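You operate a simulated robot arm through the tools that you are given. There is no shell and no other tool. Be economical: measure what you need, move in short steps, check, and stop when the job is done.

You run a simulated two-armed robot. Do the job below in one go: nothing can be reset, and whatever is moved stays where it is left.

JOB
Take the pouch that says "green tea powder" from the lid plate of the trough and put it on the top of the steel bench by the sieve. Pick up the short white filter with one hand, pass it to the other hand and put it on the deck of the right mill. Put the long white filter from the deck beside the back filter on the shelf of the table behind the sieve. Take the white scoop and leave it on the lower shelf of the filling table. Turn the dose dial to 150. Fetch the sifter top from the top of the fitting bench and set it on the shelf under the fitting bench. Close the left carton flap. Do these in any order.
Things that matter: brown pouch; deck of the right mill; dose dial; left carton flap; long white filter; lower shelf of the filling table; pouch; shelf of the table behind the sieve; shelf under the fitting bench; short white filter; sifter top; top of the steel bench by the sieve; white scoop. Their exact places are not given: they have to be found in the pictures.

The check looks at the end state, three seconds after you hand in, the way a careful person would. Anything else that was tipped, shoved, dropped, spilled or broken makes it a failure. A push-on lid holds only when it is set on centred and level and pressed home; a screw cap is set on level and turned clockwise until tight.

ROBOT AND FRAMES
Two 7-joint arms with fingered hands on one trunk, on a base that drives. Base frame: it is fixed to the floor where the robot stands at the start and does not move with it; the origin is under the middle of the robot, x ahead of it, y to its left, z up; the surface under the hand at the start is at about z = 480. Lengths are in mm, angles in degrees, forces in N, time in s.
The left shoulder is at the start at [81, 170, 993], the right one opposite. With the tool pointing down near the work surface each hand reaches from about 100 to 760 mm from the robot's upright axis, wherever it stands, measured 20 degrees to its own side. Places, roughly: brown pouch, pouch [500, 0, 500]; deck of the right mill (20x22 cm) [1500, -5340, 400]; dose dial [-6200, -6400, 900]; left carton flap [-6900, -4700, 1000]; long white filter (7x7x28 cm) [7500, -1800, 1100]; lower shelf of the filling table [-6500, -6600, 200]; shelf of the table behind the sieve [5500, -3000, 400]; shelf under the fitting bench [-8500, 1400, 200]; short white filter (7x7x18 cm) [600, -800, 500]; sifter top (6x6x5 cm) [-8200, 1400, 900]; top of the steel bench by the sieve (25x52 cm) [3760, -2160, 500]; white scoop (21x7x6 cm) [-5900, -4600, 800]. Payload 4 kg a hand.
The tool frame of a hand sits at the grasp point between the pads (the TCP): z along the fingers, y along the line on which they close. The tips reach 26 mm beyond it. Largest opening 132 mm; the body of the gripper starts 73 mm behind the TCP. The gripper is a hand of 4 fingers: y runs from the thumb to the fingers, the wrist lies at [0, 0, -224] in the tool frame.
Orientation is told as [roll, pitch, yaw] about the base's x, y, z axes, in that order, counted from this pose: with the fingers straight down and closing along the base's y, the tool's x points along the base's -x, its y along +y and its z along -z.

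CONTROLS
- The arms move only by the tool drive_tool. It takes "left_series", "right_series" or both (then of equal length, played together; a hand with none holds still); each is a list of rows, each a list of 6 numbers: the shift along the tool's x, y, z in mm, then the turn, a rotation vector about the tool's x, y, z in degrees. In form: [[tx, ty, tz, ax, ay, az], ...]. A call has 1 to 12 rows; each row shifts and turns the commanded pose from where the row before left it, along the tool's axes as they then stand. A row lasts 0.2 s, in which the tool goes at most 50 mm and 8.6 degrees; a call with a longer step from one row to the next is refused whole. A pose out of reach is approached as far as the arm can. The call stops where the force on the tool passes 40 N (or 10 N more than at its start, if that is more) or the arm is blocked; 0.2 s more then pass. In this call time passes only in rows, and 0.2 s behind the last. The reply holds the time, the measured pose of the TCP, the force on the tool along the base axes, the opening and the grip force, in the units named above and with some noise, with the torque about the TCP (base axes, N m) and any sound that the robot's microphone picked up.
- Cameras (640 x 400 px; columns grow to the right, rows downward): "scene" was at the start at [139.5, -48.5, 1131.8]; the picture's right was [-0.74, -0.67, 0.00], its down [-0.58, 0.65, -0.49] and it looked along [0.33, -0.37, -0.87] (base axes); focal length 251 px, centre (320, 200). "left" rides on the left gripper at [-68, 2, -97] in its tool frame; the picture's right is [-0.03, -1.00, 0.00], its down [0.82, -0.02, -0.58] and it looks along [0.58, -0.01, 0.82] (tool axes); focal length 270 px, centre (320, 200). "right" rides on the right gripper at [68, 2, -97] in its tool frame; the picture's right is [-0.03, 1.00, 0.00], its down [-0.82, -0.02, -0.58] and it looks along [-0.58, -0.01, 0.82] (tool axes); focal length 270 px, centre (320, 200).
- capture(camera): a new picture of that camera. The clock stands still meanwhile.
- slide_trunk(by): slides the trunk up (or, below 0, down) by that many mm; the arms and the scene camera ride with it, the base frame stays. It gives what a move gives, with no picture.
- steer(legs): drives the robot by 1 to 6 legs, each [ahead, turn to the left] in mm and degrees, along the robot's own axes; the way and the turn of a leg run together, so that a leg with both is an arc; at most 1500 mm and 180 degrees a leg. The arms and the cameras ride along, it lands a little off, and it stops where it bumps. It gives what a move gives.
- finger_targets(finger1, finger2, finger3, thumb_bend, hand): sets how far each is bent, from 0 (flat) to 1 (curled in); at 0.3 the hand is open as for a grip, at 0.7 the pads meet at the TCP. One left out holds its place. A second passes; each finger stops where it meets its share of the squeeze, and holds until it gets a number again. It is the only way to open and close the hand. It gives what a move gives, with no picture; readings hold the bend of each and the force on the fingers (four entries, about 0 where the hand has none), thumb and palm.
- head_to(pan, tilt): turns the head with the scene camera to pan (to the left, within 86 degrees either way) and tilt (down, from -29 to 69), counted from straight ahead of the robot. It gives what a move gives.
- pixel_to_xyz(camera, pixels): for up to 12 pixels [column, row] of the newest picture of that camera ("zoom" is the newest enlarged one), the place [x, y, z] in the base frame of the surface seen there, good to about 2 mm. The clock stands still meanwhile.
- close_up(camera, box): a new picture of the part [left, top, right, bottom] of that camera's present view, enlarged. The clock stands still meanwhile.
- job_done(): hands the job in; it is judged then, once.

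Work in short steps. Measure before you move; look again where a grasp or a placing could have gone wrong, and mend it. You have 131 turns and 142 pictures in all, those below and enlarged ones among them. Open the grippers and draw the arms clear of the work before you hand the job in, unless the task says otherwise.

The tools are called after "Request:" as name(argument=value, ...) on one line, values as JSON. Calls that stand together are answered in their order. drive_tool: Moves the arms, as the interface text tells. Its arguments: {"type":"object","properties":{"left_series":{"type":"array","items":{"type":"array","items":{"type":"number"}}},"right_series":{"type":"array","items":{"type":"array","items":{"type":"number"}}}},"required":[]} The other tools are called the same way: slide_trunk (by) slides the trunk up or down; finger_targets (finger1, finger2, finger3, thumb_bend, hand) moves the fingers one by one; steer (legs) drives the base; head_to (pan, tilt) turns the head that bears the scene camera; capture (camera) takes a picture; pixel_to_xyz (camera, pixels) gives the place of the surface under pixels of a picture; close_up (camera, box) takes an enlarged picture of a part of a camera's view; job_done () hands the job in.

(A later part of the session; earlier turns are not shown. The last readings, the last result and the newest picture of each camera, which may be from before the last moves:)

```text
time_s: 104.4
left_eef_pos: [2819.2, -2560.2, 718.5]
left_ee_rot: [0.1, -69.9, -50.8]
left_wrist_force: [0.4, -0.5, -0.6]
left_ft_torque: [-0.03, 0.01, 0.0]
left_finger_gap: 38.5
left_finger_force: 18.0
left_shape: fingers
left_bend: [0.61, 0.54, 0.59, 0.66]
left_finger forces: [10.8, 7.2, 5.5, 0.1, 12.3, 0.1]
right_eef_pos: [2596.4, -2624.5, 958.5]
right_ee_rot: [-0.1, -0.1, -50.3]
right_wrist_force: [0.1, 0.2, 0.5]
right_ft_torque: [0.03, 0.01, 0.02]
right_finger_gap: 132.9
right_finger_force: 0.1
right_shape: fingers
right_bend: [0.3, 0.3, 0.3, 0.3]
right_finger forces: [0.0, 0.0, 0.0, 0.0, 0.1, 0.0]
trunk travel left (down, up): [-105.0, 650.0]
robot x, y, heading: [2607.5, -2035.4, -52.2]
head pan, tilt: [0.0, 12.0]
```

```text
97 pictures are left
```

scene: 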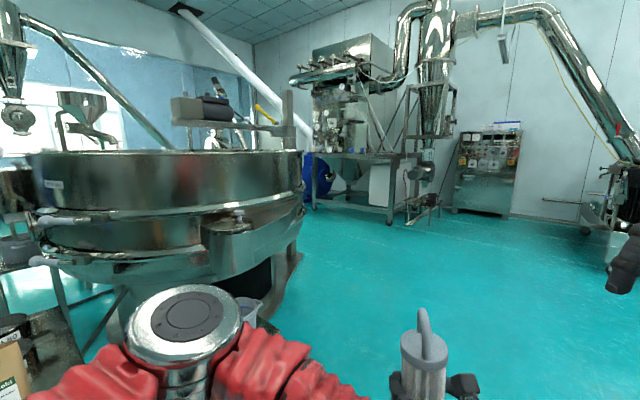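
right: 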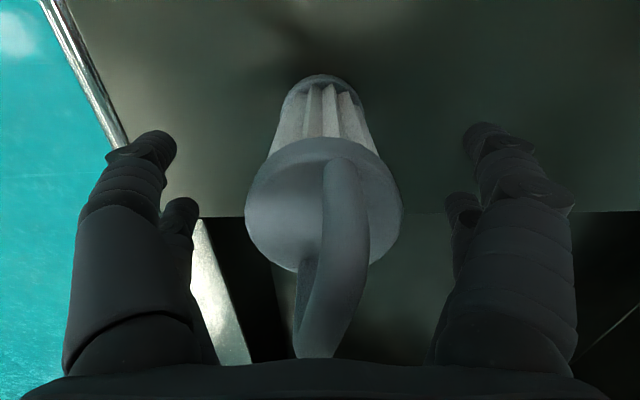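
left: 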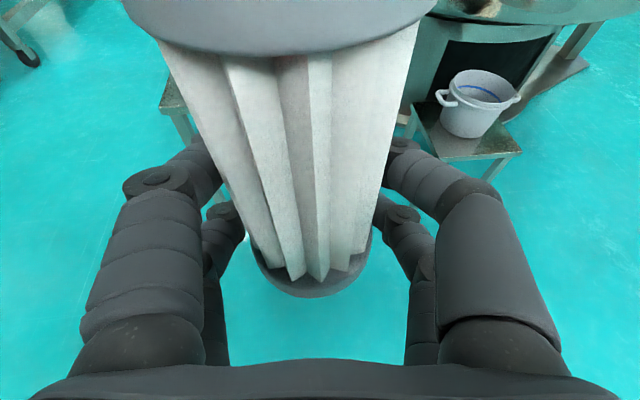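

Turning stalls a little short; I continue in smaller legs and drive toward the mill.

Request:
steer(legs=[[100, -20], [100, -25], [100, -8], [700, 0]])

Request:
capture(camera="scene")

```text
time_s: 107.7
left_eef_pos: [2453.5, -2748.6, 720.6]
left_ee_rot: [0.1, -69.9, -94.5]
left_wrist_force: [0.1, 0.4, -1.6]
left_ft_torque: [-0.02, 0.03, 0.0]
left_finger_gap: 37.9
left_finger_force: 17.8
left_shape: fingers
left_bend: [0.61, 0.54, 0.6, 0.66]
left_finger forces: [10.8, 7.1, 5.3, 0.1, 12.0, 0.1]
right_eef_pos: [2246.9, -2643.2, 960.1]
right_ee_rot: [-0.2, -0.1, -94.0]
right_wrist_force: [0.0, -0.5, -1.1]
right_ft_torque: [0.01, -0.02, -0.01]
right_finger_gap: 132.7
right_finger_force: 0.0
right_shape: fingers
right_bend: [0.3, 0.3, 0.3, 0.3]
right_finger forces: [0.0, 0.1, 0.0, 0.0, 0.0, 0.0]
trunk travel left (down, up): [-105.0, 650.0]
robot x, y, heading: [2708.8, -2230.3, -97.9]
head pan, tilt: [0.0, 12.0]
stopped in leg 2: the robot was blocked; the commanded pose is now the measured one
```

```text
96 pictures are left
```

scene: 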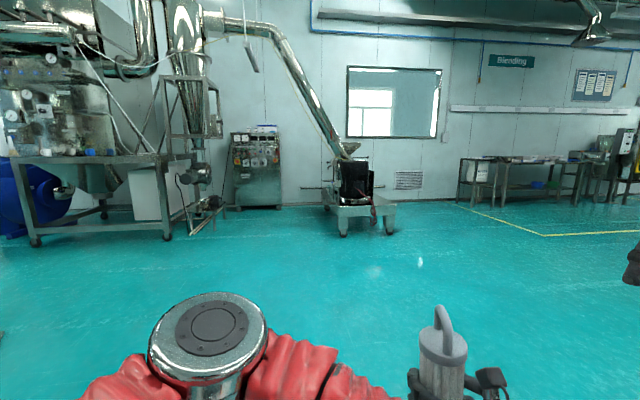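

Heading is now ≈-98°. I measure candidates for the right mill.

Request:
pixel_to_xyz(camera="scene", pixels=[[360, 185], [335, 215], [385, 215], [480, 170], [600, 165], [625, 145], [255, 170], [350, 202], [378, 208], [560, 185]])

Request:
close_up(camera="scene", box=[310, 130, 410, 250])

```text
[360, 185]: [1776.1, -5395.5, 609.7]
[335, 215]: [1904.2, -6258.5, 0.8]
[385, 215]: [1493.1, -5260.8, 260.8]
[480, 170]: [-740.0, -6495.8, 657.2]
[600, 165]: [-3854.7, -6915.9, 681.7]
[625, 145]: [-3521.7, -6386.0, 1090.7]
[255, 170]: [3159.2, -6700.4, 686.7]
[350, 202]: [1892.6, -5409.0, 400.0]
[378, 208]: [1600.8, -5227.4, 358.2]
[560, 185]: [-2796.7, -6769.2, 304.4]
```

```text
3.33 times, centred on (360, 190) of scene
```

zoom: 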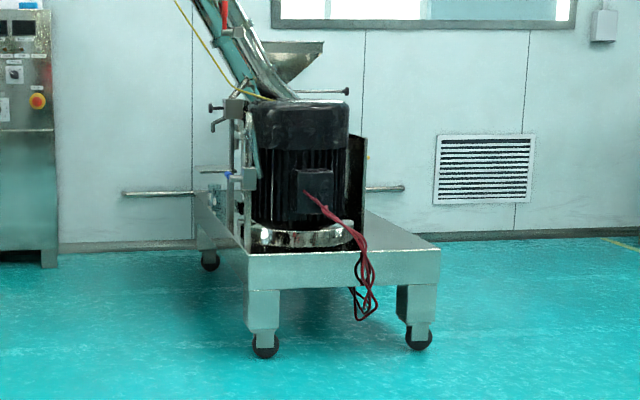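

The right mill's free deck part is its right end near (1500,-5340,400). I drive in front of it.

Request:
steer(legs=[[200, -19], [1300, 0], [1000, 0], [80, 13], [80, 14]])

Request:
head_to(pan=0, tilt=40)

Request:
capture(camera="scene")

```text
time_s: 122.2
left_eef_pos: [1373.6, -5167.7, 719.0]
left_ee_rot: [0.3, -69.8, -87.2]
left_wrist_force: [-0.5, 0.3, -1.1]
left_ft_torque: [-0.02, 0.03, 0.03]
left_finger_gap: 37.4
left_finger_force: 17.3
left_shape: fingers
left_bend: [0.61, 0.54, 0.6, 0.66]
left_finger forces: [10.3, 6.7, 4.5, 0.0, 12.0, 0.1]
right_eef_pos: [1153.7, -5088.5, 958.4]
right_ee_rot: [0.0, -0.1, -86.9]
right_wrist_force: [-0.2, -1.1, 0.3]
right_ft_torque: [-0.01, -0.04, 0.02]
right_finger_gap: 133.3
right_finger_force: 0.1
right_shape: fingers
right_bend: [0.3, 0.3, 0.3, 0.3]
right_finger forces: [0.0, 0.1, 0.0, 0.0, 0.0, 0.0]
trunk travel left (down, up): [-105.0, 650.0]
robot x, y, heading: [1536.5, -4615.4, -90.8]
head pan, tilt: [0.0, 12.0]
```

```text
time_s: 123.1
left_eef_pos: [1373.9, -5166.6, 721.2]
left_ee_rot: [0.2, -69.9, -87.3]
left_wrist_force: [0.2, 0.8, -1.4]
left_ft_torque: [0.01, 0.02, 0.01]
left_finger_gap: 37.2
left_finger_force: 17.4
left_shape: fingers
left_bend: [0.61, 0.54, 0.6, 0.66]
left_finger forces: [10.8, 7.2, 4.7, 0.1, 12.9, 0.0]
right_eef_pos: [1155.0, -5087.6, 960.1]
right_ee_rot: [-0.1, -0.2, -86.8]
right_wrist_force: [0.2, -0.2, -0.1]
right_ft_torque: [0.01, 0.02, -0.09]
right_finger_gap: 133.0
right_finger_force: 0.0
right_shape: fingers
right_bend: [0.3, 0.3, 0.3, 0.3]
right_finger forces: [0.0, 0.0, 0.0, 0.0, 0.0, 0.0]
trunk travel left (down, up): [-105.0, 650.0]
robot x, y, heading: [1536.3, -4616.9, -90.8]
head pan, tilt: [0.0, 40.0]
```

```text
94 pictures are left
```

scene: 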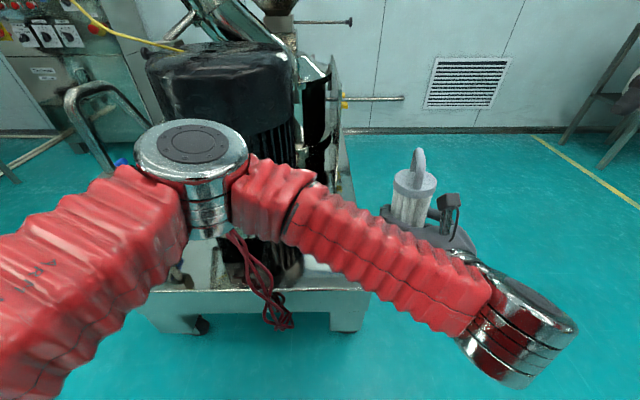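

I measure the deck's right end, the motor and the filter in hand to check frame consistency.

Request:
pixel_to_xyz(camera="scene", pixels=[[412, 182], [400, 205], [368, 292], [335, 285], [300, 285], [345, 150], [348, 190], [330, 270], [335, 180], [322, 200], [310, 268], [270, 255]])

```text
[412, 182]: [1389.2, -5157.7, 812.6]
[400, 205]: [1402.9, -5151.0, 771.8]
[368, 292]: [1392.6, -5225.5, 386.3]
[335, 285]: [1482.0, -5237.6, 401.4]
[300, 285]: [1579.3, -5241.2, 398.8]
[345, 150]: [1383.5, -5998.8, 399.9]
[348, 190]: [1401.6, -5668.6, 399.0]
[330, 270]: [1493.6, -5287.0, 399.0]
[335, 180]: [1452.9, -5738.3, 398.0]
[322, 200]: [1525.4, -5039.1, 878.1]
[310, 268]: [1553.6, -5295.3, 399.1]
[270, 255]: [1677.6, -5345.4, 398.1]
```

Frames agree; the deck is at z 399 with its free right end x 1390–1600, y<-5228. I drive 150 ahead and lower the trunk 100.

Request:
steer(legs=[[150, 0]])

Request:
slide_trunk(by=-100)

Request:
drive_tool(left_series=[[0, 36, 0, 0, 0, 0], [0, 36, 0, 0, 0, 0], [0, 36, 0, 0, 0, 0]])

Request:
capture(camera="scene")

```text
time_s: 124.5
left_eef_pos: [1369.9, -5316.1, 720.9]
left_ee_rot: [0.2, -70.0, -87.3]
left_wrist_force: [0.0, -0.4, -1.2]
left_ft_torque: [0.05, 0.0, -0.02]
left_finger_gap: 37.0
left_finger_force: 18.3
left_shape: fingers
left_bend: [0.61, 0.54, 0.6, 0.66]
left_finger forces: [10.7, 7.1, 4.7, 0.0, 13.0, 0.0]
right_eef_pos: [1151.0, -5234.3, 960.5]
right_ee_rot: [-0.2, -0.3, -86.9]
right_wrist_force: [0.4, 0.3, -0.4]
right_ft_torque: [0.0, -0.02, 0.0]
right_finger_gap: 132.9
right_finger_force: 0.1
right_shape: fingers
right_bend: [0.3, 0.3, 0.3, 0.3]
right_finger forces: [0.1, 0.0, 0.0, 0.0, 0.1, 0.0]
trunk travel left (down, up): [-105.0, 650.0]
robot x, y, heading: [1537.3, -4765.8, -90.8]
head pan, tilt: [0.0, 40.0]
```

```text
time_s: 125.8
left_eef_pos: [1374.0, -5317.4, 620.9]
left_ee_rot: [0.3, -70.0, -86.8]
left_wrist_force: [0.1, -0.4, -1.7]
left_ft_torque: [-0.02, 0.05, -0.02]
left_finger_gap: 37.3
left_finger_force: 17.9
left_shape: fingers
left_bend: [0.61, 0.54, 0.6, 0.66]
left_finger forces: [10.7, 7.2, 4.7, 0.0, 13.0, 0.0]
right_eef_pos: [1151.2, -5234.0, 862.3]
right_ee_rot: [-0.1, -0.3, -86.8]
right_wrist_force: [0.7, -0.7, 0.1]
right_ft_torque: [-0.02, 0.0, 0.03]
right_finger_gap: 133.1
right_finger_force: 0.0
right_shape: fingers
right_bend: [0.3, 0.3, 0.3, 0.3]
right_finger forces: [0.0, 0.0, 0.0, 0.0, 0.0, 0.0]
trunk travel left (down, up): [-5.0, 750.0]
robot x, y, heading: [1533.4, -4765.5, -91.1]
head pan, tilt: [0.0, 40.0]
```

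```text
time_s: 126.6
left_eef_pos: [1479.7, -5310.9, 621.3]
left_ee_rot: [0.2, -69.9, -87.2]
left_wrist_force: [-0.6, -1.1, -1.7]
left_ft_torque: [0.0, 0.02, 0.03]
left_finger_gap: 36.9
left_finger_force: 18.1
left_shape: fingers
left_bend: [0.61, 0.54, 0.6, 0.66]
left_finger forces: [10.5, 7.0, 4.6, 0.0, 12.7, 0.0]
right_eef_pos: [1151.5, -5235.8, 860.5]
right_ee_rot: [-0.2, -0.2, -86.9]
right_wrist_force: [-0.3, -0.6, 0.4]
right_ft_torque: [0.01, 0.01, 0.04]
right_finger_gap: 132.8
right_finger_force: 0.1
right_shape: fingers
right_bend: [0.3, 0.3, 0.3, 0.3]
right_finger forces: [0.0, 0.1, 0.0, 0.1, 0.0, 0.0]
trunk travel left (down, up): [-5.0, 750.0]
robot x, y, heading: [1535.2, -4767.2, -91.1]
head pan, tilt: [0.0, 40.0]
```

```text
93 pictures are left
```

scene: 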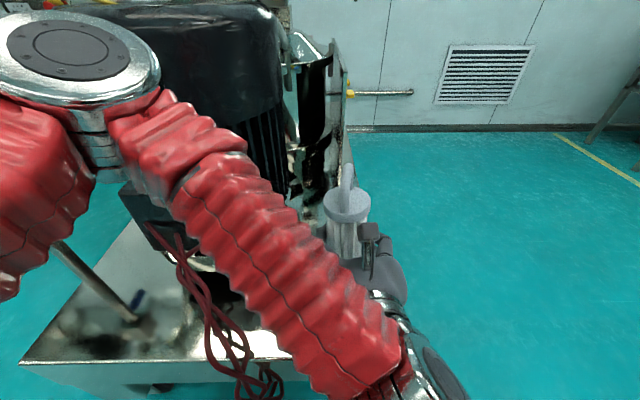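

Hand is over the deck end. Before lowering I check clearance between forearm and the motor's junction box (150,225).

Request:
pixel_to_xyz(camera="scene", pixels=[[150, 225], [175, 235], [130, 195], [200, 190], [250, 260], [330, 320], [60, 60], [270, 370], [225, 210], [150, 150], [285, 150]])

Request:
capture(camera="left")

```text
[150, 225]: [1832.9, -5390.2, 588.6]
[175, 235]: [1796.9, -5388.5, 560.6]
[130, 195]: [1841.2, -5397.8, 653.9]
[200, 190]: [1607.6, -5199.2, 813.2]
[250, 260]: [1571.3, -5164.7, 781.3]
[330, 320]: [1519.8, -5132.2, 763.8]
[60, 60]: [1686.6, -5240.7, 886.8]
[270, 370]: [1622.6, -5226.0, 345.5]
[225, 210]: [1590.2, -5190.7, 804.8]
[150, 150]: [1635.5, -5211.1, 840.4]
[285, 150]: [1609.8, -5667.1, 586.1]
```

```text
92 pictures are left
```

left: 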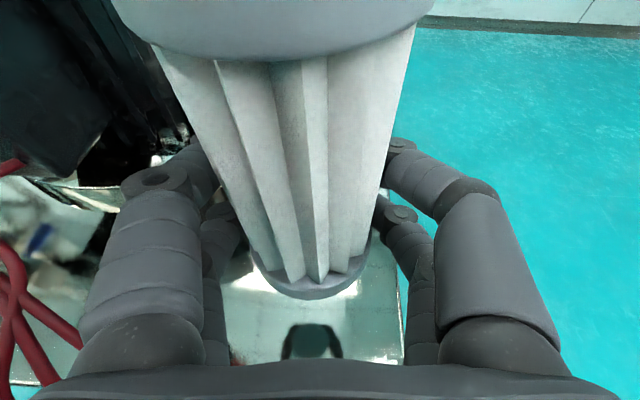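

Clear. I move 20 mm forward and lower to about z 455.

Request:
drive_tool(left_series=[[-7, 3, 19, 0, 0, 0], [39, 0, 14, 0, 0, 0], [39, 0, 14, 0, 0, 0], [39, 0, 14, 0, 0, 0], [39, 0, 14, 0, 0, 0]])

Request:
capture(camera="left")

Request:
capture(camera="scene")

```text
time_s: 127.8
left_eef_pos: [1483.5, -5330.3, 454.8]
left_ee_rot: [0.1, -69.9, -87.4]
left_wrist_force: [0.6, 0.3, -1.5]
left_ft_torque: [-0.01, 0.06, -0.01]
left_finger_gap: 37.0
left_finger_force: 17.0
left_shape: fingers
left_bend: [0.61, 0.54, 0.6, 0.66]
left_finger forces: [10.4, 7.0, 4.6, 0.0, 12.6, 0.1]
right_eef_pos: [1151.0, -5234.8, 860.6]
right_ee_rot: [-0.1, -0.1, -87.0]
right_wrist_force: [-0.4, -0.3, 0.3]
right_ft_torque: [0.03, 0.02, 0.03]
right_finger_gap: 133.0
right_finger_force: 0.2
right_shape: fingers
right_bend: [0.3, 0.3, 0.3, 0.3]
right_finger forces: [0.0, 0.0, 0.1, 0.1, 0.0, 0.1]
trunk travel left (down, up): [-5.0, 750.0]
robot x, y, heading: [1535.5, -4769.9, -91.0]
head pan, tilt: [0.0, 40.0]
```

```text
91 pictures are left
```

left: 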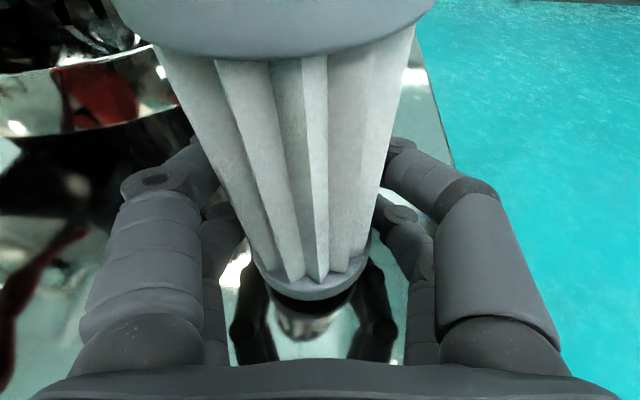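

```text
90 pictures are left
```

scene: 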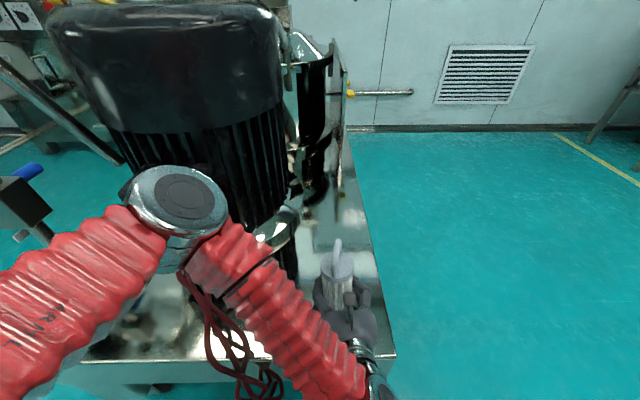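

Foot is ~15 mm above the deck. I lower in small rows.

Request:
drive_tool(left_series=[[4.7, 0, 1.7, 0, 0, 0], [3.8, 0, 1.4, 0, 0, 0], [2.8, 0, 1, 0, 0, 0], [1.9, 0, 0.7, 0, 0, 0]])

```text
time_s: 128.8
left_eef_pos: [1483.0, -5329.4, 442.0]
left_ee_rot: [0.2, -69.9, -87.4]
left_wrist_force: [0.5, -0.9, -1.8]
left_ft_torque: [0.02, -0.01, -0.01]
left_finger_gap: 36.9
left_finger_force: 16.6
left_shape: fingers
left_bend: [0.61, 0.54, 0.6, 0.66]
left_finger forces: [10.4, 6.9, 4.6, 0.1, 12.6, 0.0]
right_eef_pos: [1152.1, -5233.9, 860.8]
right_ee_rot: [-0.1, -0.2, -86.9]
right_wrist_force: [-0.1, -0.1, -0.5]
right_ft_torque: [-0.01, 0.01, 0.01]
right_finger_gap: 132.9
right_finger_force: 0.0
right_shape: fingers
right_bend: [0.3, 0.3, 0.3, 0.3]
right_finger forces: [0.0, 0.0, 0.1, 0.0, 0.0, 0.1]
trunk travel left (down, up): [-5.0, 750.0]
robot x, y, heading: [1537.2, -4767.4, -91.1]
head pan, tilt: [0.0, 40.0]
```

Request:
drive_tool(left_series=[[1.9, 0, 0.7, 0, 0, 0], [1.9, 0, 0.7, 0, 0, 0], [1.4, 0, 0.5, 0, 0, 0]])

```text
time_s: 129.6
left_eef_pos: [1481.5, -5329.3, 439.4]
left_ee_rot: [0.0, -70.1, -87.1]
left_wrist_force: [-2.2, -0.7, 14.3]
left_ft_torque: [-0.18, -0.41, -0.06]
left_finger_gap: 36.4
left_finger_force: 17.7
left_shape: fingers
left_bend: [0.62, 0.54, 0.6, 0.66]
left_finger forces: [9.1, 8.5, 4.9, 0.0, 14.2, 0.0]
right_eef_pos: [1152.3, -5233.8, 863.0]
right_ee_rot: [0.0, -0.1, -86.9]
right_wrist_force: [0.0, -0.3, -0.3]
right_ft_torque: [0.0, -0.02, 0.01]
right_finger_gap: 133.1
right_finger_force: 0.0
right_shape: fingers
right_bend: [0.3, 0.3, 0.3, 0.3]
right_finger forces: [0.0, 0.1, 0.1, 0.0, 0.0, 0.0]
trunk travel left (down, up): [-5.0, 750.0]
robot x, y, heading: [1533.9, -4767.6, -91.4]
head pan, tilt: [0.0, 40.0]
```

Contact made. I open the left hand and retreat along its own axis.

Request:
finger_targets(hand="left", finger1=0.3, finger2=0.3, finger3=0.3, thumb_bend=0.3)

Request:
capture(camera="left")

```text
time_s: 130.6
left_eef_pos: [1483.3, -5327.8, 437.0]
left_ee_rot: [0.3, -70.0, -87.3]
left_wrist_force: [-0.2, 0.8, 0.3]
left_ft_torque: [-0.02, 0.03, -0.01]
left_finger_gap: 132.6
left_finger_force: 0.1
left_shape: fingers
left_bend: [0.3, 0.3, 0.3, 0.3]
left_finger forces: [0.1, 0.0, 0.0, 0.0, 0.0, 0.0]
right_eef_pos: [1150.8, -5235.0, 861.0]
right_ee_rot: [-0.1, -0.2, -86.9]
right_wrist_force: [-0.5, 0.3, 0.2]
right_ft_torque: [-0.01, 0.02, 0.01]
right_finger_gap: 132.8
right_finger_force: 0.0
right_shape: fingers
right_bend: [0.3, 0.3, 0.3, 0.3]
right_finger forces: [0.1, 0.0, 0.1, 0.1, 0.0, 0.1]
trunk travel left (down, up): [-5.0, 750.0]
robot x, y, heading: [1533.4, -4768.3, -91.0]
head pan, tilt: [0.0, 40.0]
```

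```text
89 pictures are left
```

left: 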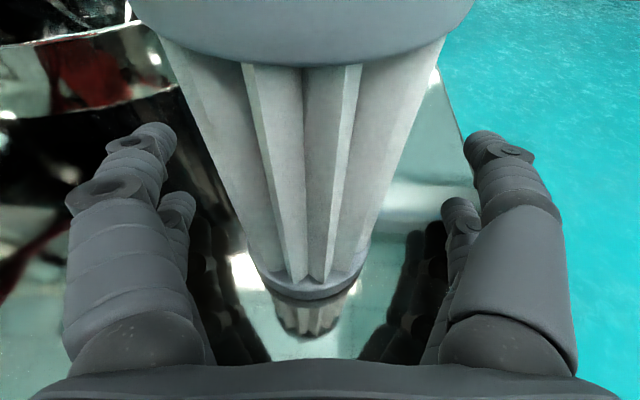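

The filter stands upright. I back the robot straight out, raise the trunk and look.

Request:
steer(legs=[[-350, 0]])

Request:
slide_trunk(by=220)

Request:
capture(camera="scene")

```text
time_s: 132.9
left_eef_pos: [1488.9, -4973.7, 435.7]
left_ee_rot: [0.1, -69.9, -87.3]
left_wrist_force: [-0.7, -0.9, 0.0]
left_ft_torque: [0.02, 0.0, 0.02]
left_finger_gap: 132.6
left_finger_force: 0.0
left_shape: fingers
left_bend: [0.3, 0.3, 0.3, 0.3]
left_finger forces: [0.0, 0.1, 0.0, 0.0, 0.0, 0.0]
right_eef_pos: [1157.4, -4879.0, 862.1]
right_ee_rot: [-0.1, -0.2, -87.0]
right_wrist_force: [0.0, 0.7, 0.0]
right_ft_torque: [-0.01, -0.01, 0.02]
right_finger_gap: 132.9
right_finger_force: 0.0
right_shape: fingers
right_bend: [0.3, 0.3, 0.3, 0.3]
right_finger forces: [0.1, 0.1, 0.1, 0.1, 0.0, 0.0]
trunk travel left (down, up): [-5.0, 750.0]
robot x, y, heading: [1545.0, -4412.1, -91.3]
head pan, tilt: [0.0, 40.0]
```

```text
time_s: 135.2
left_eef_pos: [1489.7, -4974.2, 655.7]
left_ee_rot: [0.2, -69.8, -87.4]
left_wrist_force: [-0.1, -0.4, -0.6]
left_ft_torque: [0.0, -0.02, 0.01]
left_finger_gap: 132.5
left_finger_force: 0.1
left_shape: fingers
left_bend: [0.3, 0.3, 0.3, 0.3]
left_finger forces: [0.0, 0.0, 0.0, 0.1, 0.1, 0.1]
right_eef_pos: [1158.2, -4879.9, 1081.3]
right_ee_rot: [-0.1, -0.1, -86.9]
right_wrist_force: [-0.1, -1.6, 0.3]
right_ft_torque: [0.0, 0.01, -0.01]
right_finger_gap: 132.8
right_finger_force: 0.2
right_shape: fingers
right_bend: [0.3, 0.3, 0.3, 0.3]
right_finger forces: [0.1, 0.0, 0.1, 0.1, 0.0, 0.0]
trunk travel left (down, up): [-225.0, 530.0]
robot x, y, heading: [1541.0, -4415.9, -91.4]
head pan, tilt: [0.0, 40.0]
```

```text
88 pictures are left
```

scene: 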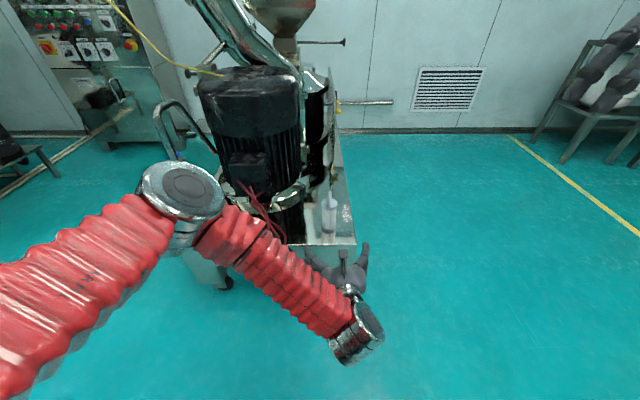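

The short filter stands on the deck at (329,215). Next the long filter: I turn left towards +x and look.

Request:
steer(legs=[[-100, 30], [-100, 30], [0, 28]])

Request:
head_to(pan=10, tilt=10)

Request:
capture(camera="scene")

```text
time_s: 138.6
left_eef_pos: [1885.9, -4634.6, 659.6]
left_ee_rot: [0.4, -70.0, -33.8]
left_wrist_force: [-0.8, -0.9, 0.3]
left_ft_torque: [0.05, 0.01, 0.12]
left_finger_gap: 133.2
left_finger_force: 0.0
left_shape: fingers
left_bend: [0.3, 0.3, 0.3, 0.3]
left_finger forces: [0.0, 0.0, 0.1, 0.0, 0.0, 0.0]
right_eef_pos: [1615.1, -4845.9, 1081.0]
right_ee_rot: [0.0, -0.2, -33.1]
right_wrist_force: [0.0, -0.7, -0.8]
right_ft_torque: [0.09, -0.09, -0.01]
right_finger_gap: 133.1
right_finger_force: 0.0
right_shape: fingers
right_bend: [0.3, 0.3, 0.3, 0.3]
right_finger forces: [0.0, 0.0, 0.1, 0.0, 0.0, 0.0]
trunk travel left (down, up): [-225.0, 530.0]
robot x, y, heading: [1434.6, -4292.6, -40.0]
head pan, tilt: [0.0, 40.0]
stopped in leg 2: the robot was blocked; the commanded pose is now the measured one
```

```text
time_s: 139.6
left_eef_pos: [1887.1, -4634.0, 657.6]
left_ee_rot: [0.2, -70.0, -33.4]
left_wrist_force: [0.3, 1.4, -0.5]
left_ft_torque: [0.0, 0.0, 0.01]
left_finger_gap: 133.0
left_finger_force: 0.1
left_shape: fingers
left_bend: [0.3, 0.3, 0.3, 0.3]
left_finger forces: [0.0, 0.1, 0.0, 0.1, 0.0, 0.1]
right_eef_pos: [1616.2, -4846.7, 1083.6]
right_ee_rot: [0.0, -0.2, -33.0]
right_wrist_force: [-0.2, 0.2, -0.1]
right_ft_torque: [0.0, 0.0, 0.0]
right_finger_gap: 132.9
right_finger_force: 0.0
right_shape: fingers
right_bend: [0.3, 0.3, 0.3, 0.3]
right_finger forces: [0.0, 0.0, 0.0, 0.0, 0.0, 0.0]
trunk travel left (down, up): [-225.0, 530.0]
robot x, y, heading: [1437.9, -4291.2, -40.0]
head pan, tilt: [10.0, 10.0]
```

```text
87 pictures are left
```

scene: 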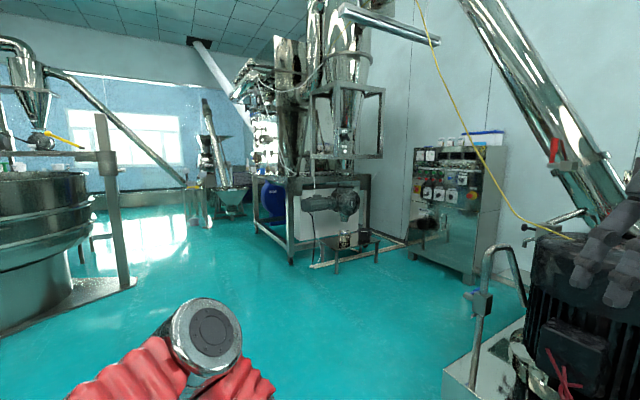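

There's an open passage at (160,250) between sieve and packing machine. I sample floor and edges.

Request:
pixel_to_xyz(camera="scene", pixels=[[135, 285], [290, 262], [257, 228], [170, 235], [200, 222], [125, 240], [230, 205], [100, 215], [150, 205], [92, 200], [20, 170], [245, 195]])

Request:
close_up(camera="scene", box=[60, 90, 300, 240])

```text
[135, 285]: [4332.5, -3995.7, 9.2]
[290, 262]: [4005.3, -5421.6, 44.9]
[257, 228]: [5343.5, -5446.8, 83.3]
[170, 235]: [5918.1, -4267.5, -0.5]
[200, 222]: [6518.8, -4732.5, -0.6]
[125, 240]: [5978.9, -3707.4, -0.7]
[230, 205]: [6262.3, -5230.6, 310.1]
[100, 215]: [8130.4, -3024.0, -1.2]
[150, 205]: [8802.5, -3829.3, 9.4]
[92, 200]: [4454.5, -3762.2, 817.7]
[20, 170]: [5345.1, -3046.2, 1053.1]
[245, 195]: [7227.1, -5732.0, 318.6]
```

```text
2.67 times, centred on (180, 165) of scene
```

zoom: 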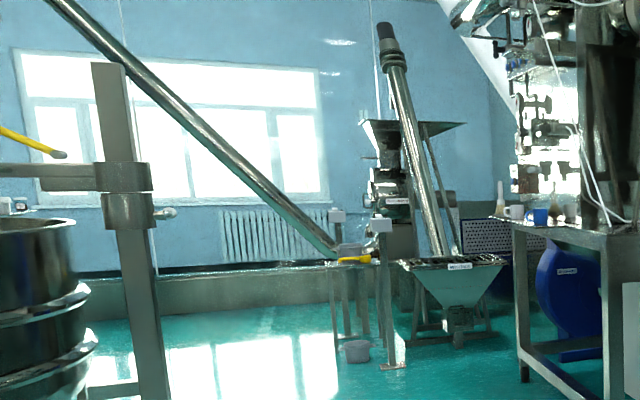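

I turn +30° and drive along y≈-4500 past the sieve.

Request:
steer(legs=[[0, 30], [1500, 0], [1500, 0], [200, 25]])

Request:
head_to(pan=30, tilt=10)

Request:
capture(camera="scene")

```text
time_s: 157.5
left_eef_pos: [5149.8, -4471.9, 657.4]
left_ee_rot: [0.3, -69.9, 26.0]
left_wrist_force: [0.5, -0.3, 0.5]
left_ft_torque: [0.01, 0.0, 0.01]
left_finger_gap: 133.2
left_finger_force: 0.1
left_shape: fingers
left_bend: [0.3, 0.3, 0.3, 0.3]
left_finger forces: [0.0, 0.0, 0.0, 0.1, 0.0, 0.0]
right_eef_pos: [5195.5, -4811.6, 1081.9]
right_ee_rot: [-0.1, 0.0, 26.5]
right_wrist_force: [0.2, 0.5, -0.5]
right_ft_torque: [-0.01, 0.05, -0.01]
right_finger_gap: 133.1
right_finger_force: 0.1
right_shape: fingers
right_bend: [0.3, 0.3, 0.3, 0.3]
right_finger forces: [0.0, 0.0, 0.0, 0.1, 0.1, 0.0]
trunk travel left (down, up): [-225.0, 530.0]
robot x, y, heading: [4631.7, -4705.5, 19.2]
head pan, tilt: [10.0, 10.0]
```

```text
time_s: 158.3
left_eef_pos: [5148.4, -4471.7, 658.3]
left_ee_rot: [0.1, -69.8, 26.1]
left_wrist_force: [-0.2, -0.1, 0.4]
left_ft_torque: [0.03, 0.01, 0.01]
left_finger_gap: 133.2
left_finger_force: 0.0
left_shape: fingers
left_bend: [0.3, 0.3, 0.3, 0.3]
left_finger forces: [0.1, 0.1, 0.1, 0.0, 0.0, 0.1]
right_eef_pos: [5192.6, -4812.9, 1082.7]
right_ee_rot: [-0.2, -0.1, 26.4]
right_wrist_force: [0.7, -0.1, 0.6]
right_ft_torque: [-0.01, -0.02, -0.03]
right_finger_gap: 132.7
right_finger_force: 0.0
right_shape: fingers
right_bend: [0.3, 0.3, 0.3, 0.3]
right_finger forces: [0.0, 0.0, 0.1, 0.0, 0.1, 0.1]
trunk travel left (down, up): [-225.0, 530.0]
robot x, y, heading: [4633.2, -4707.5, 19.2]
head pan, tilt: [30.0, 10.0]
```

```text
85 pictures are left
```

scene: 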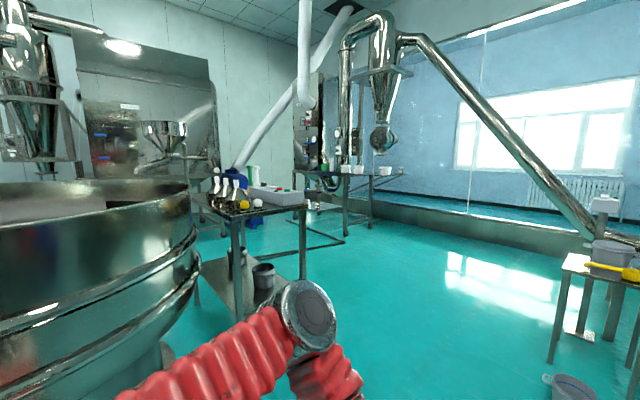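

The table behind the sieve is at (260,210) with a lower shelf at (245,280). I zoom on it and on the far back for the long filter.

Request:
close_up(camera="scene", box=[180, 150, 340, 300])

Request:
pixel_to_xyz(camera="zoom", pixels=[[210, 230], [490, 215], [240, 500], [345, 460], [190, 440], [290, 380], [430, 380], [120, 180], [500, 400], [160, 400]])

Request:
close_up(camera="scene", box=[280, 90, 420, 250])

Request:
pixel_to_xyz(camera="zoom", pixels=[[240, 180], [320, 210], [90, 200], [180, 190], [140, 200], [270, 220], [330, 190]])

```text
2.67 times, centred on (260, 225) of scene
```

zoom: 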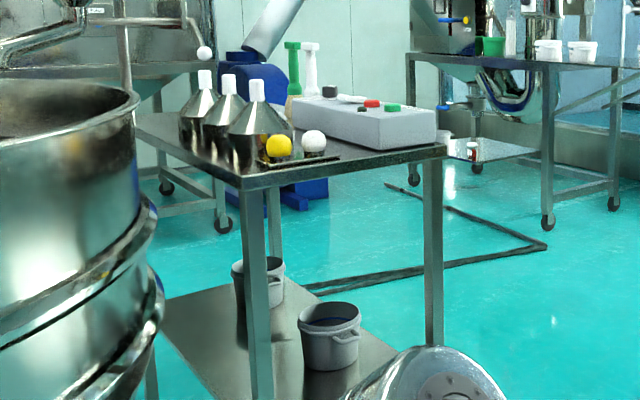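

```text
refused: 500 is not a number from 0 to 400
```

```text
2.50 times, centred on (350, 170) of scene
```

zoom: 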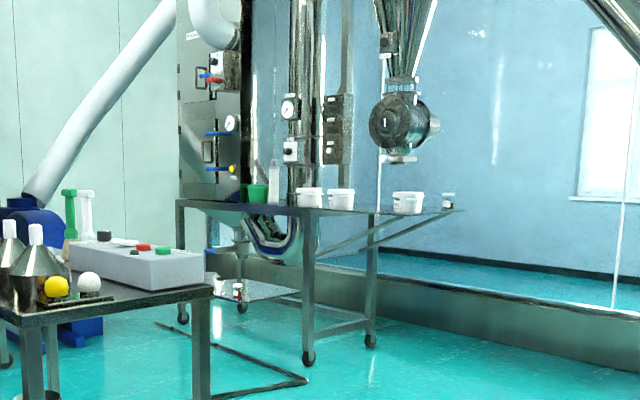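

```text
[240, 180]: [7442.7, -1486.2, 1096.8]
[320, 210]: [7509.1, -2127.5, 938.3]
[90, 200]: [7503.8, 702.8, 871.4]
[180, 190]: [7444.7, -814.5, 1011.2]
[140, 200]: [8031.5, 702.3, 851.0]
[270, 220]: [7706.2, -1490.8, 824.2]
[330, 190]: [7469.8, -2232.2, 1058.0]
```

The long filter stands by the green bucket at zoom (273,182). I measure the shelf table from the scene picture.

Request:
pixel_to_xyz(camera="scene", pixels=[[242, 219], [303, 206], [237, 279], [262, 284], [230, 290], [215, 265], [270, 288], [263, 268], [245, 258], [350, 168], [349, 175], [253, 270]])

```text
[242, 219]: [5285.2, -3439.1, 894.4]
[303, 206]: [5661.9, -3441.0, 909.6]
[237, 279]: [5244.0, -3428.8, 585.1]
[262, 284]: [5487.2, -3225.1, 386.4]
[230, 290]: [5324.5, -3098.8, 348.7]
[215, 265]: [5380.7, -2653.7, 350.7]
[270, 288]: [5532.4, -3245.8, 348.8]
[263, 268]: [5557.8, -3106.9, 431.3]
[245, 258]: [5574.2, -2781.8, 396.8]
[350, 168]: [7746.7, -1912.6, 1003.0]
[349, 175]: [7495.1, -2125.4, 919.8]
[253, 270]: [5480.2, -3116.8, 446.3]
```

I measure the floor frame, and the deck edges where the long filter stands.

Request:
pixel_to_xyz(camera="scene", pixels=[[344, 242], [300, 252], [310, 230], [345, 233], [370, 227], [295, 217], [331, 164], [331, 172], [346, 172], [405, 174], [322, 165], [294, 170]])

Request:
close_up(camera="scene", box=[300, 130, 380, 180])

Request:
pixel_to_xyz(camera="zoom", pixels=[[245, 210], [250, 270], [190, 290], [300, 310], [330, 270], [250, 300], [270, 250], [120, 290]])

```text
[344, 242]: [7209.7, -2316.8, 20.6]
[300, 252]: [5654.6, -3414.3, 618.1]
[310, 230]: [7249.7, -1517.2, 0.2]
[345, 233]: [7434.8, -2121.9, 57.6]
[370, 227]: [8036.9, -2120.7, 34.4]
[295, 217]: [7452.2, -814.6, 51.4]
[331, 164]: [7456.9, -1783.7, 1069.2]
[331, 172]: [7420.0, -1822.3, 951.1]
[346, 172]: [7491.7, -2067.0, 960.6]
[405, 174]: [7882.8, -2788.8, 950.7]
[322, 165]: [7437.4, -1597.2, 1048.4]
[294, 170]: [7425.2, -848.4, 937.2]
```

```text
8.00 times, centred on (340, 155) of scene
```

zoom: 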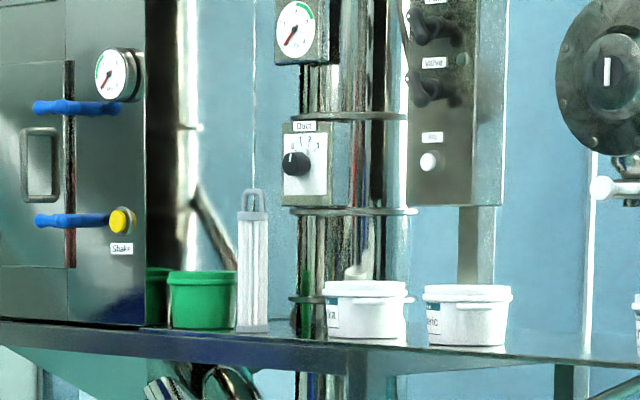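

```text
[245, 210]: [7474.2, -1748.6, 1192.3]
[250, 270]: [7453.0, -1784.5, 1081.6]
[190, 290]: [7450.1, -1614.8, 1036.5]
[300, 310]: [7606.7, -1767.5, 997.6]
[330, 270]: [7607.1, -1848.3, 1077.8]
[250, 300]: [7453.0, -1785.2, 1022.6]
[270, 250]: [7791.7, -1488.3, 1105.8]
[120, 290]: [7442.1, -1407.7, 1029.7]
```

The filter front is at (7453,-1785), deck z≈950, edge x≈7420. I drive round the table, first leg east then north.

Request:
steer(legs=[[1500, 0], [200, 0], [300, 22], [300, 20]])

Request:
slide_trunk(by=420)

Request:
steer(legs=[[200, 18], [700, 0]])

Request:
head_to(pan=-60, tilt=25)

Request:
capture(camera="scene")

```text
time_s: 170.5
left_eef_pos: [6933.8, -3233.9, 658.1]
left_ee_rot: [0.2, -69.8, 67.4]
left_wrist_force: [0.0, 0.3, 0.0]
left_ft_torque: [-0.01, 0.0, 0.02]
left_finger_gap: 133.0
left_finger_force: 0.0
left_shape: fingers
left_bend: [0.3, 0.3, 0.3, 0.3]
left_finger forces: [0.0, 0.0, 0.0, 0.0, 0.0, 0.0]
right_eef_pos: [7191.3, -3458.7, 1080.1]
right_ee_rot: [-0.1, 0.0, 68.0]
right_wrist_force: [0.5, 0.3, -0.8]
right_ft_torque: [-0.04, 0.04, 0.0]
right_finger_gap: 132.8
right_finger_force: 0.0
right_shape: fingers
right_bend: [0.3, 0.3, 0.3, 0.3]
right_finger forces: [0.1, 0.0, 0.0, 0.0, 0.0, 0.1]
trunk travel left (down, up): [-225.0, 530.0]
robot x, y, heading: [6721.5, -3762.9, 60.5]
head pan, tilt: [30.0, 10.0]
```

```text
refused: 420 is not a number from -400 to 400
```

```text
time_s: 175.7
left_eef_pos: [6965.3, -2306.4, 658.3]
left_ee_rot: [0.2, -69.8, 85.8]
left_wrist_force: [-0.1, 0.5, 0.0]
left_ft_torque: [0.0, 0.01, 0.01]
left_finger_gap: 133.0
left_finger_force: 0.0
left_shape: fingers
left_bend: [0.3, 0.3, 0.3, 0.3]
left_finger forces: [0.0, 0.0, 0.1, 0.0, 0.0, 0.0]
right_eef_pos: [7281.2, -2440.2, 1083.2]
right_ee_rot: [-0.1, -0.1, 86.2]
right_wrist_force: [-1.0, 1.5, -0.1]
right_ft_torque: [-0.04, -0.01, 0.02]
right_finger_gap: 132.8
right_finger_force: 0.1
right_shape: fingers
right_bend: [0.3, 0.3, 0.3, 0.3]
right_finger forces: [0.1, 0.1, 0.0, 0.1, 0.0, 0.0]
trunk travel left (down, up): [-225.0, 530.0]
robot x, y, heading: [6927.2, -2873.0, 78.8]
head pan, tilt: [30.0, 10.0]
```

```text
time_s: 177.3
left_eef_pos: [6963.9, -2306.9, 659.6]
left_ee_rot: [0.2, -70.0, 85.8]
left_wrist_force: [0.1, 0.8, 0.4]
left_ft_torque: [0.0, -0.03, 0.0]
left_finger_gap: 132.9
left_finger_force: 0.1
left_shape: fingers
left_bend: [0.3, 0.3, 0.3, 0.3]
left_finger forces: [0.1, 0.1, 0.1, 0.1, 0.0, 0.0]
right_eef_pos: [7282.8, -2440.6, 1083.1]
right_ee_rot: [-0.1, 0.0, 86.2]
right_wrist_force: [-0.4, -0.3, 0.2]
right_ft_torque: [0.01, 0.0, -0.02]
right_finger_gap: 133.1
right_finger_force: 0.0
right_shape: fingers
right_bend: [0.3, 0.3, 0.3, 0.3]
right_finger forces: [0.0, 0.1, 0.0, 0.1, 0.0, 0.0]
trunk travel left (down, up): [-225.0, 530.0]
robot x, y, heading: [6929.7, -2875.1, 78.9]
head pan, tilt: [-60.0, 25.0]
```

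```text
81 pictures are left
```

scene: 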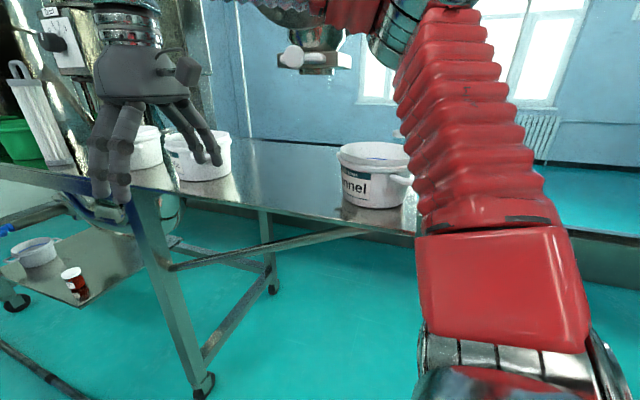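

I tuck the right hand in, then drive to about (6700,-1800) before turning to face the deck.

Request:
drive_tool(right_series=[[30, 25, 0, 0, 0, 0], [30, 25, 0, 0, 0, 0], [30, 25, 0, 0, 0, 0], [20, 15, 0, 0, 0, 0]])

Request:
steer(legs=[[0, 16], [1080, 0], [0, -40]])

Request:
slide_trunk(by=400)

Request:
steer(legs=[[0, -40]])

Request:
head_to(pan=0, tilt=35)

Request:
capture(camera="scene")

```text
time_s: 178.3
left_eef_pos: [6964.6, -2307.0, 659.8]
left_ee_rot: [0.1, -69.9, 86.0]
left_wrist_force: [0.2, -0.1, 0.3]
left_ft_torque: [0.01, -0.01, 0.01]
left_finger_gap: 132.9
left_finger_force: 0.1
left_shape: fingers
left_bend: [0.3, 0.3, 0.3, 0.3]
left_finger forces: [0.0, 0.0, 0.0, 0.1, 0.0, 0.0]
right_eef_pos: [7186.1, -2544.6, 1084.1]
right_ee_rot: [-0.1, -0.2, 86.1]
right_wrist_force: [0.2, 0.2, -0.4]
right_ft_torque: [0.01, -0.01, 0.02]
right_finger_gap: 133.0
right_finger_force: 0.2
right_shape: fingers
right_bend: [0.3, 0.3, 0.3, 0.3]
right_finger forces: [0.0, 0.0, 0.0, 0.1, 0.1, 0.0]
trunk travel left (down, up): [-225.0, 530.0]
robot x, y, heading: [6929.5, -2877.0, 78.8]
head pan, tilt: [-60.0, 25.0]
```

```text
time_s: 187.0
left_eef_pos: [7100.7, -1308.7, 658.8]
left_ee_rot: [0.2, -69.9, 61.9]
left_wrist_force: [0.3, 0.7, -0.5]
left_ft_torque: [0.02, -0.01, -0.01]
left_finger_gap: 132.9
left_finger_force: 0.1
left_shape: fingers
left_bend: [0.3, 0.3, 0.3, 0.3]
left_finger forces: [0.0, 0.0, 0.0, 0.1, 0.0, 0.0]
right_eef_pos: [7205.7, -1613.0, 1083.5]
right_ee_rot: [-0.1, 0.0, 62.2]
right_wrist_force: [-0.9, -0.6, 0.3]
right_ft_torque: [0.0, 0.01, 0.0]
right_finger_gap: 133.2
right_finger_force: 0.1
right_shape: fingers
right_bend: [0.3, 0.3, 0.3, 0.3]
right_finger forces: [0.0, 0.0, 0.0, 0.1, 0.0, 0.1]
trunk travel left (down, up): [-225.0, 530.0]
robot x, y, heading: [6805.0, -1788.0, 54.8]
head pan, tilt: [-60.0, 25.0]
```

```text
time_s: 190.8
left_eef_pos: [7100.7, -1308.0, 1059.5]
left_ee_rot: [0.2, -70.0, 62.0]
left_wrist_force: [0.2, 0.2, -0.4]
left_ft_torque: [0.01, 0.01, 0.03]
left_finger_gap: 133.1
left_finger_force: 0.0
left_shape: fingers
left_bend: [0.3, 0.3, 0.3, 0.3]
left_finger forces: [0.0, 0.0, 0.1, 0.0, 0.0, 0.0]
right_eef_pos: [7206.2, -1612.7, 1484.6]
right_ee_rot: [-0.1, -0.1, 62.3]
right_wrist_force: [-0.4, 0.0, 0.3]
right_ft_torque: [-0.03, -0.02, -0.01]
right_finger_gap: 132.9
right_finger_force: 0.0
right_shape: fingers
right_bend: [0.3, 0.3, 0.3, 0.3]
right_finger forces: [0.0, 0.1, 0.0, 0.0, 0.0, 0.0]
trunk travel left (down, up): [-625.0, 130.0]
robot x, y, heading: [6802.1, -1785.9, 55.1]
head pan, tilt: [-60.0, 25.0]
```

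```text
time_s: 193.3
left_eef_pos: [7343.0, -1605.1, 1059.1]
left_ee_rot: [0.1, -69.9, 22.4]
left_wrist_force: [-0.2, 0.7, 0.3]
left_ft_torque: [0.0, 0.02, -0.01]
left_finger_gap: 133.1
left_finger_force: 0.0
left_shape: fingers
left_bend: [0.3, 0.3, 0.3, 0.3]
left_finger forces: [0.0, 0.0, 0.1, 0.0, 0.1, 0.0]
right_eef_pos: [7229.6, -1907.7, 1483.5]
right_ee_rot: [-0.2, -0.2, 22.6]
right_wrist_force: [0.6, -0.4, 0.3]
right_ft_torque: [0.04, 0.0, 0.0]
right_finger_gap: 133.0
right_finger_force: 0.0
right_shape: fingers
right_bend: [0.3, 0.3, 0.3, 0.3]
right_finger forces: [0.0, 0.1, 0.1, 0.0, 0.0, 0.0]
trunk travel left (down, up): [-625.0, 130.0]
robot x, y, heading: [6799.1, -1754.3, 15.8]
head pan, tilt: [-60.0, 25.0]
```

```text
time_s: 194.6
left_eef_pos: [7341.8, -1605.0, 1060.3]
left_ee_rot: [0.0, -70.0, 22.5]
left_wrist_force: [0.0, 0.6, 0.4]
left_ft_torque: [-0.03, 0.02, -0.03]
left_finger_gap: 133.1
left_finger_force: 0.0
left_shape: fingers
left_bend: [0.3, 0.3, 0.3, 0.3]
left_finger forces: [0.0, 0.0, 0.1, 0.0, 0.0, 0.0]
right_eef_pos: [7228.8, -1907.4, 1484.6]
right_ee_rot: [-0.1, 0.0, 22.7]
right_wrist_force: [-0.2, 0.6, 0.4]
right_ft_torque: [0.01, -0.05, -0.02]
right_finger_gap: 132.8
right_finger_force: 0.1
right_shape: fingers
right_bend: [0.3, 0.3, 0.3, 0.3]
right_finger forces: [0.0, 0.0, 0.1, 0.0, 0.1, 0.1]
trunk travel left (down, up): [-625.0, 130.0]
robot x, y, heading: [6800.2, -1750.4, 15.5]
head pan, tilt: [0.0, 35.0]
```

```text
80 pictures are left
```

scene: 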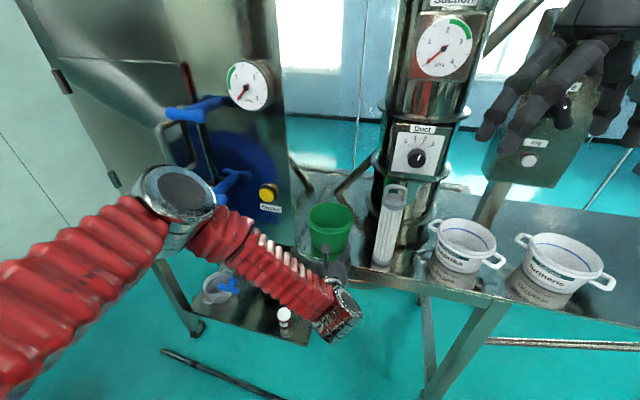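

The hand is near the green bucket; I back up 180 first, then turn the remaining 22° and look.

Request:
steer(legs=[[-180, 0], [0, -22]])

Request:
capture(camera="scene")

Request:
capture(camera="left")

```text
time_s: 197.4
left_eef_pos: [7183.0, -1871.8, 1059.8]
left_ee_rot: [0.3, -69.9, 0.1]
left_wrist_force: [-0.3, 0.2, 0.0]
left_ft_torque: [-0.01, 0.03, 0.0]
left_finger_gap: 132.9
left_finger_force: 0.1
left_shape: fingers
left_bend: [0.3, 0.3, 0.3, 0.3]
left_finger forces: [0.0, 0.2, 0.1, 0.0, 0.0, 0.0]
right_eef_pos: [6965.3, -2109.7, 1484.4]
right_ee_rot: [0.0, -0.1, 0.4]
right_wrist_force: [0.5, -0.1, -0.1]
right_ft_torque: [0.01, 0.07, 0.01]
right_finger_gap: 132.9
right_finger_force: 0.0
right_shape: fingers
right_bend: [0.3, 0.3, 0.3, 0.3]
right_finger forces: [0.1, 0.0, 0.0, 0.1, 0.0, 0.0]
trunk travel left (down, up): [-625.0, 130.0]
robot x, y, heading: [6626.6, -1782.3, -6.5]
head pan, tilt: [0.0, 35.0]
```

```text
79 pictures are left
```

scene: 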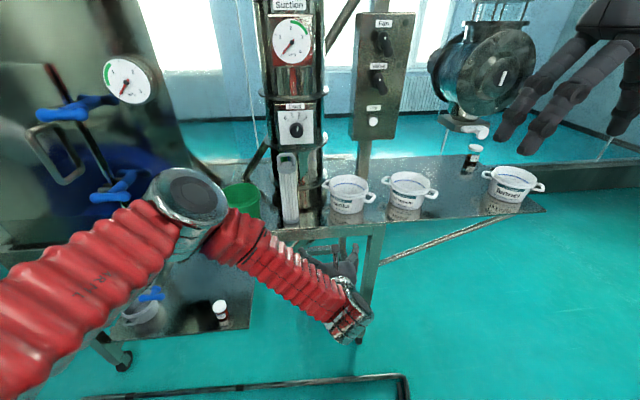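

```text
78 pictures are left
```

left: 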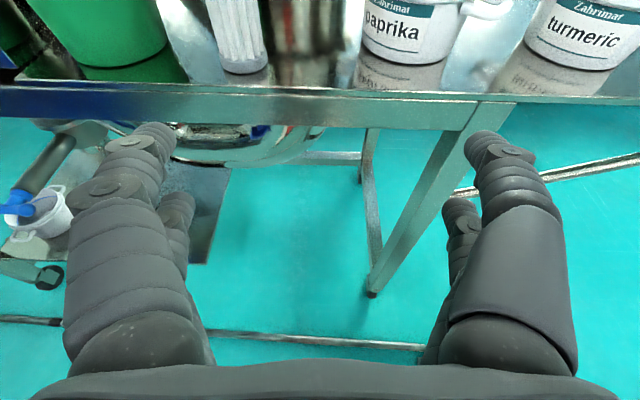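

Hand yaw is 0. I measure the filter foot (245,62) and neighbours in the left picture and filter in the scene.

Request:
pixel_to_xyz(camera="left", pixels=[[222, 62], [245, 68], [266, 58], [240, 30], [225, 20], [258, 20], [180, 70], [155, 40], [365, 40], [245, 90], [300, 60]])

Request:
pixel_to_xyz(camera="scene", pixels=[[281, 175], [297, 175], [289, 165], [289, 155], [290, 215], [282, 215], [299, 210], [288, 190], [260, 195], [324, 195], [190, 200], [100, 390]])

```text
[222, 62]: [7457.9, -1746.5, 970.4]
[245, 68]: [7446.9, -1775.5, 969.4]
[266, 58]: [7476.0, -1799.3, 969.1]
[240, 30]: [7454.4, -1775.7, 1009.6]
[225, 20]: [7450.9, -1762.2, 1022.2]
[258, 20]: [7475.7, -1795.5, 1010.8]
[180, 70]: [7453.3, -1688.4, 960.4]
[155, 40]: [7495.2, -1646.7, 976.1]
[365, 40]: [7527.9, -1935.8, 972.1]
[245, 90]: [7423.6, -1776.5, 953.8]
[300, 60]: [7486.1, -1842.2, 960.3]
```

```text
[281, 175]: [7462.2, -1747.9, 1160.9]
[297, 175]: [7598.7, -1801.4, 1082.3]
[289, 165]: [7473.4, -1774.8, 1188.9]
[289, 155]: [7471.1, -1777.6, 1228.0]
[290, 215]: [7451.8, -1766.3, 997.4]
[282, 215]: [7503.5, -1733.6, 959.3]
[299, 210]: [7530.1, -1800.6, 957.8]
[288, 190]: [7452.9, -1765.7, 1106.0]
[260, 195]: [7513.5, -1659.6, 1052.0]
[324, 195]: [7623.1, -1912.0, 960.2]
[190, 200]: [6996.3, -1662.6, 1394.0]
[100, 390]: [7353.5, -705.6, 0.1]
```

Filter centre ≈(7480,-1774), z 958–1190. I check where the blue handles are before bringing the elbow nearer.

Request:
pixel_to_xyz(camera="scene", pixels=[[135, 178], [105, 195], [118, 190], [60, 112], [90, 102], [145, 230], [165, 205], [220, 195], [185, 180], [40, 250], [225, 205]])

```text
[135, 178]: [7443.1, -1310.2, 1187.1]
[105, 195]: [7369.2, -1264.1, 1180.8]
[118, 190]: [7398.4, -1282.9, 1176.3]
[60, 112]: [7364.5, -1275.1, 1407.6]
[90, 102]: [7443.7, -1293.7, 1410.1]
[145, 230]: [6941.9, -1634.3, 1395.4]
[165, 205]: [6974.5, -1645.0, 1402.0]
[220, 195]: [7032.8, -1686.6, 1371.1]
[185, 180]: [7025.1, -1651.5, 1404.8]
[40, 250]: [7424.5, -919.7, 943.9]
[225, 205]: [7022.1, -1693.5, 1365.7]
```

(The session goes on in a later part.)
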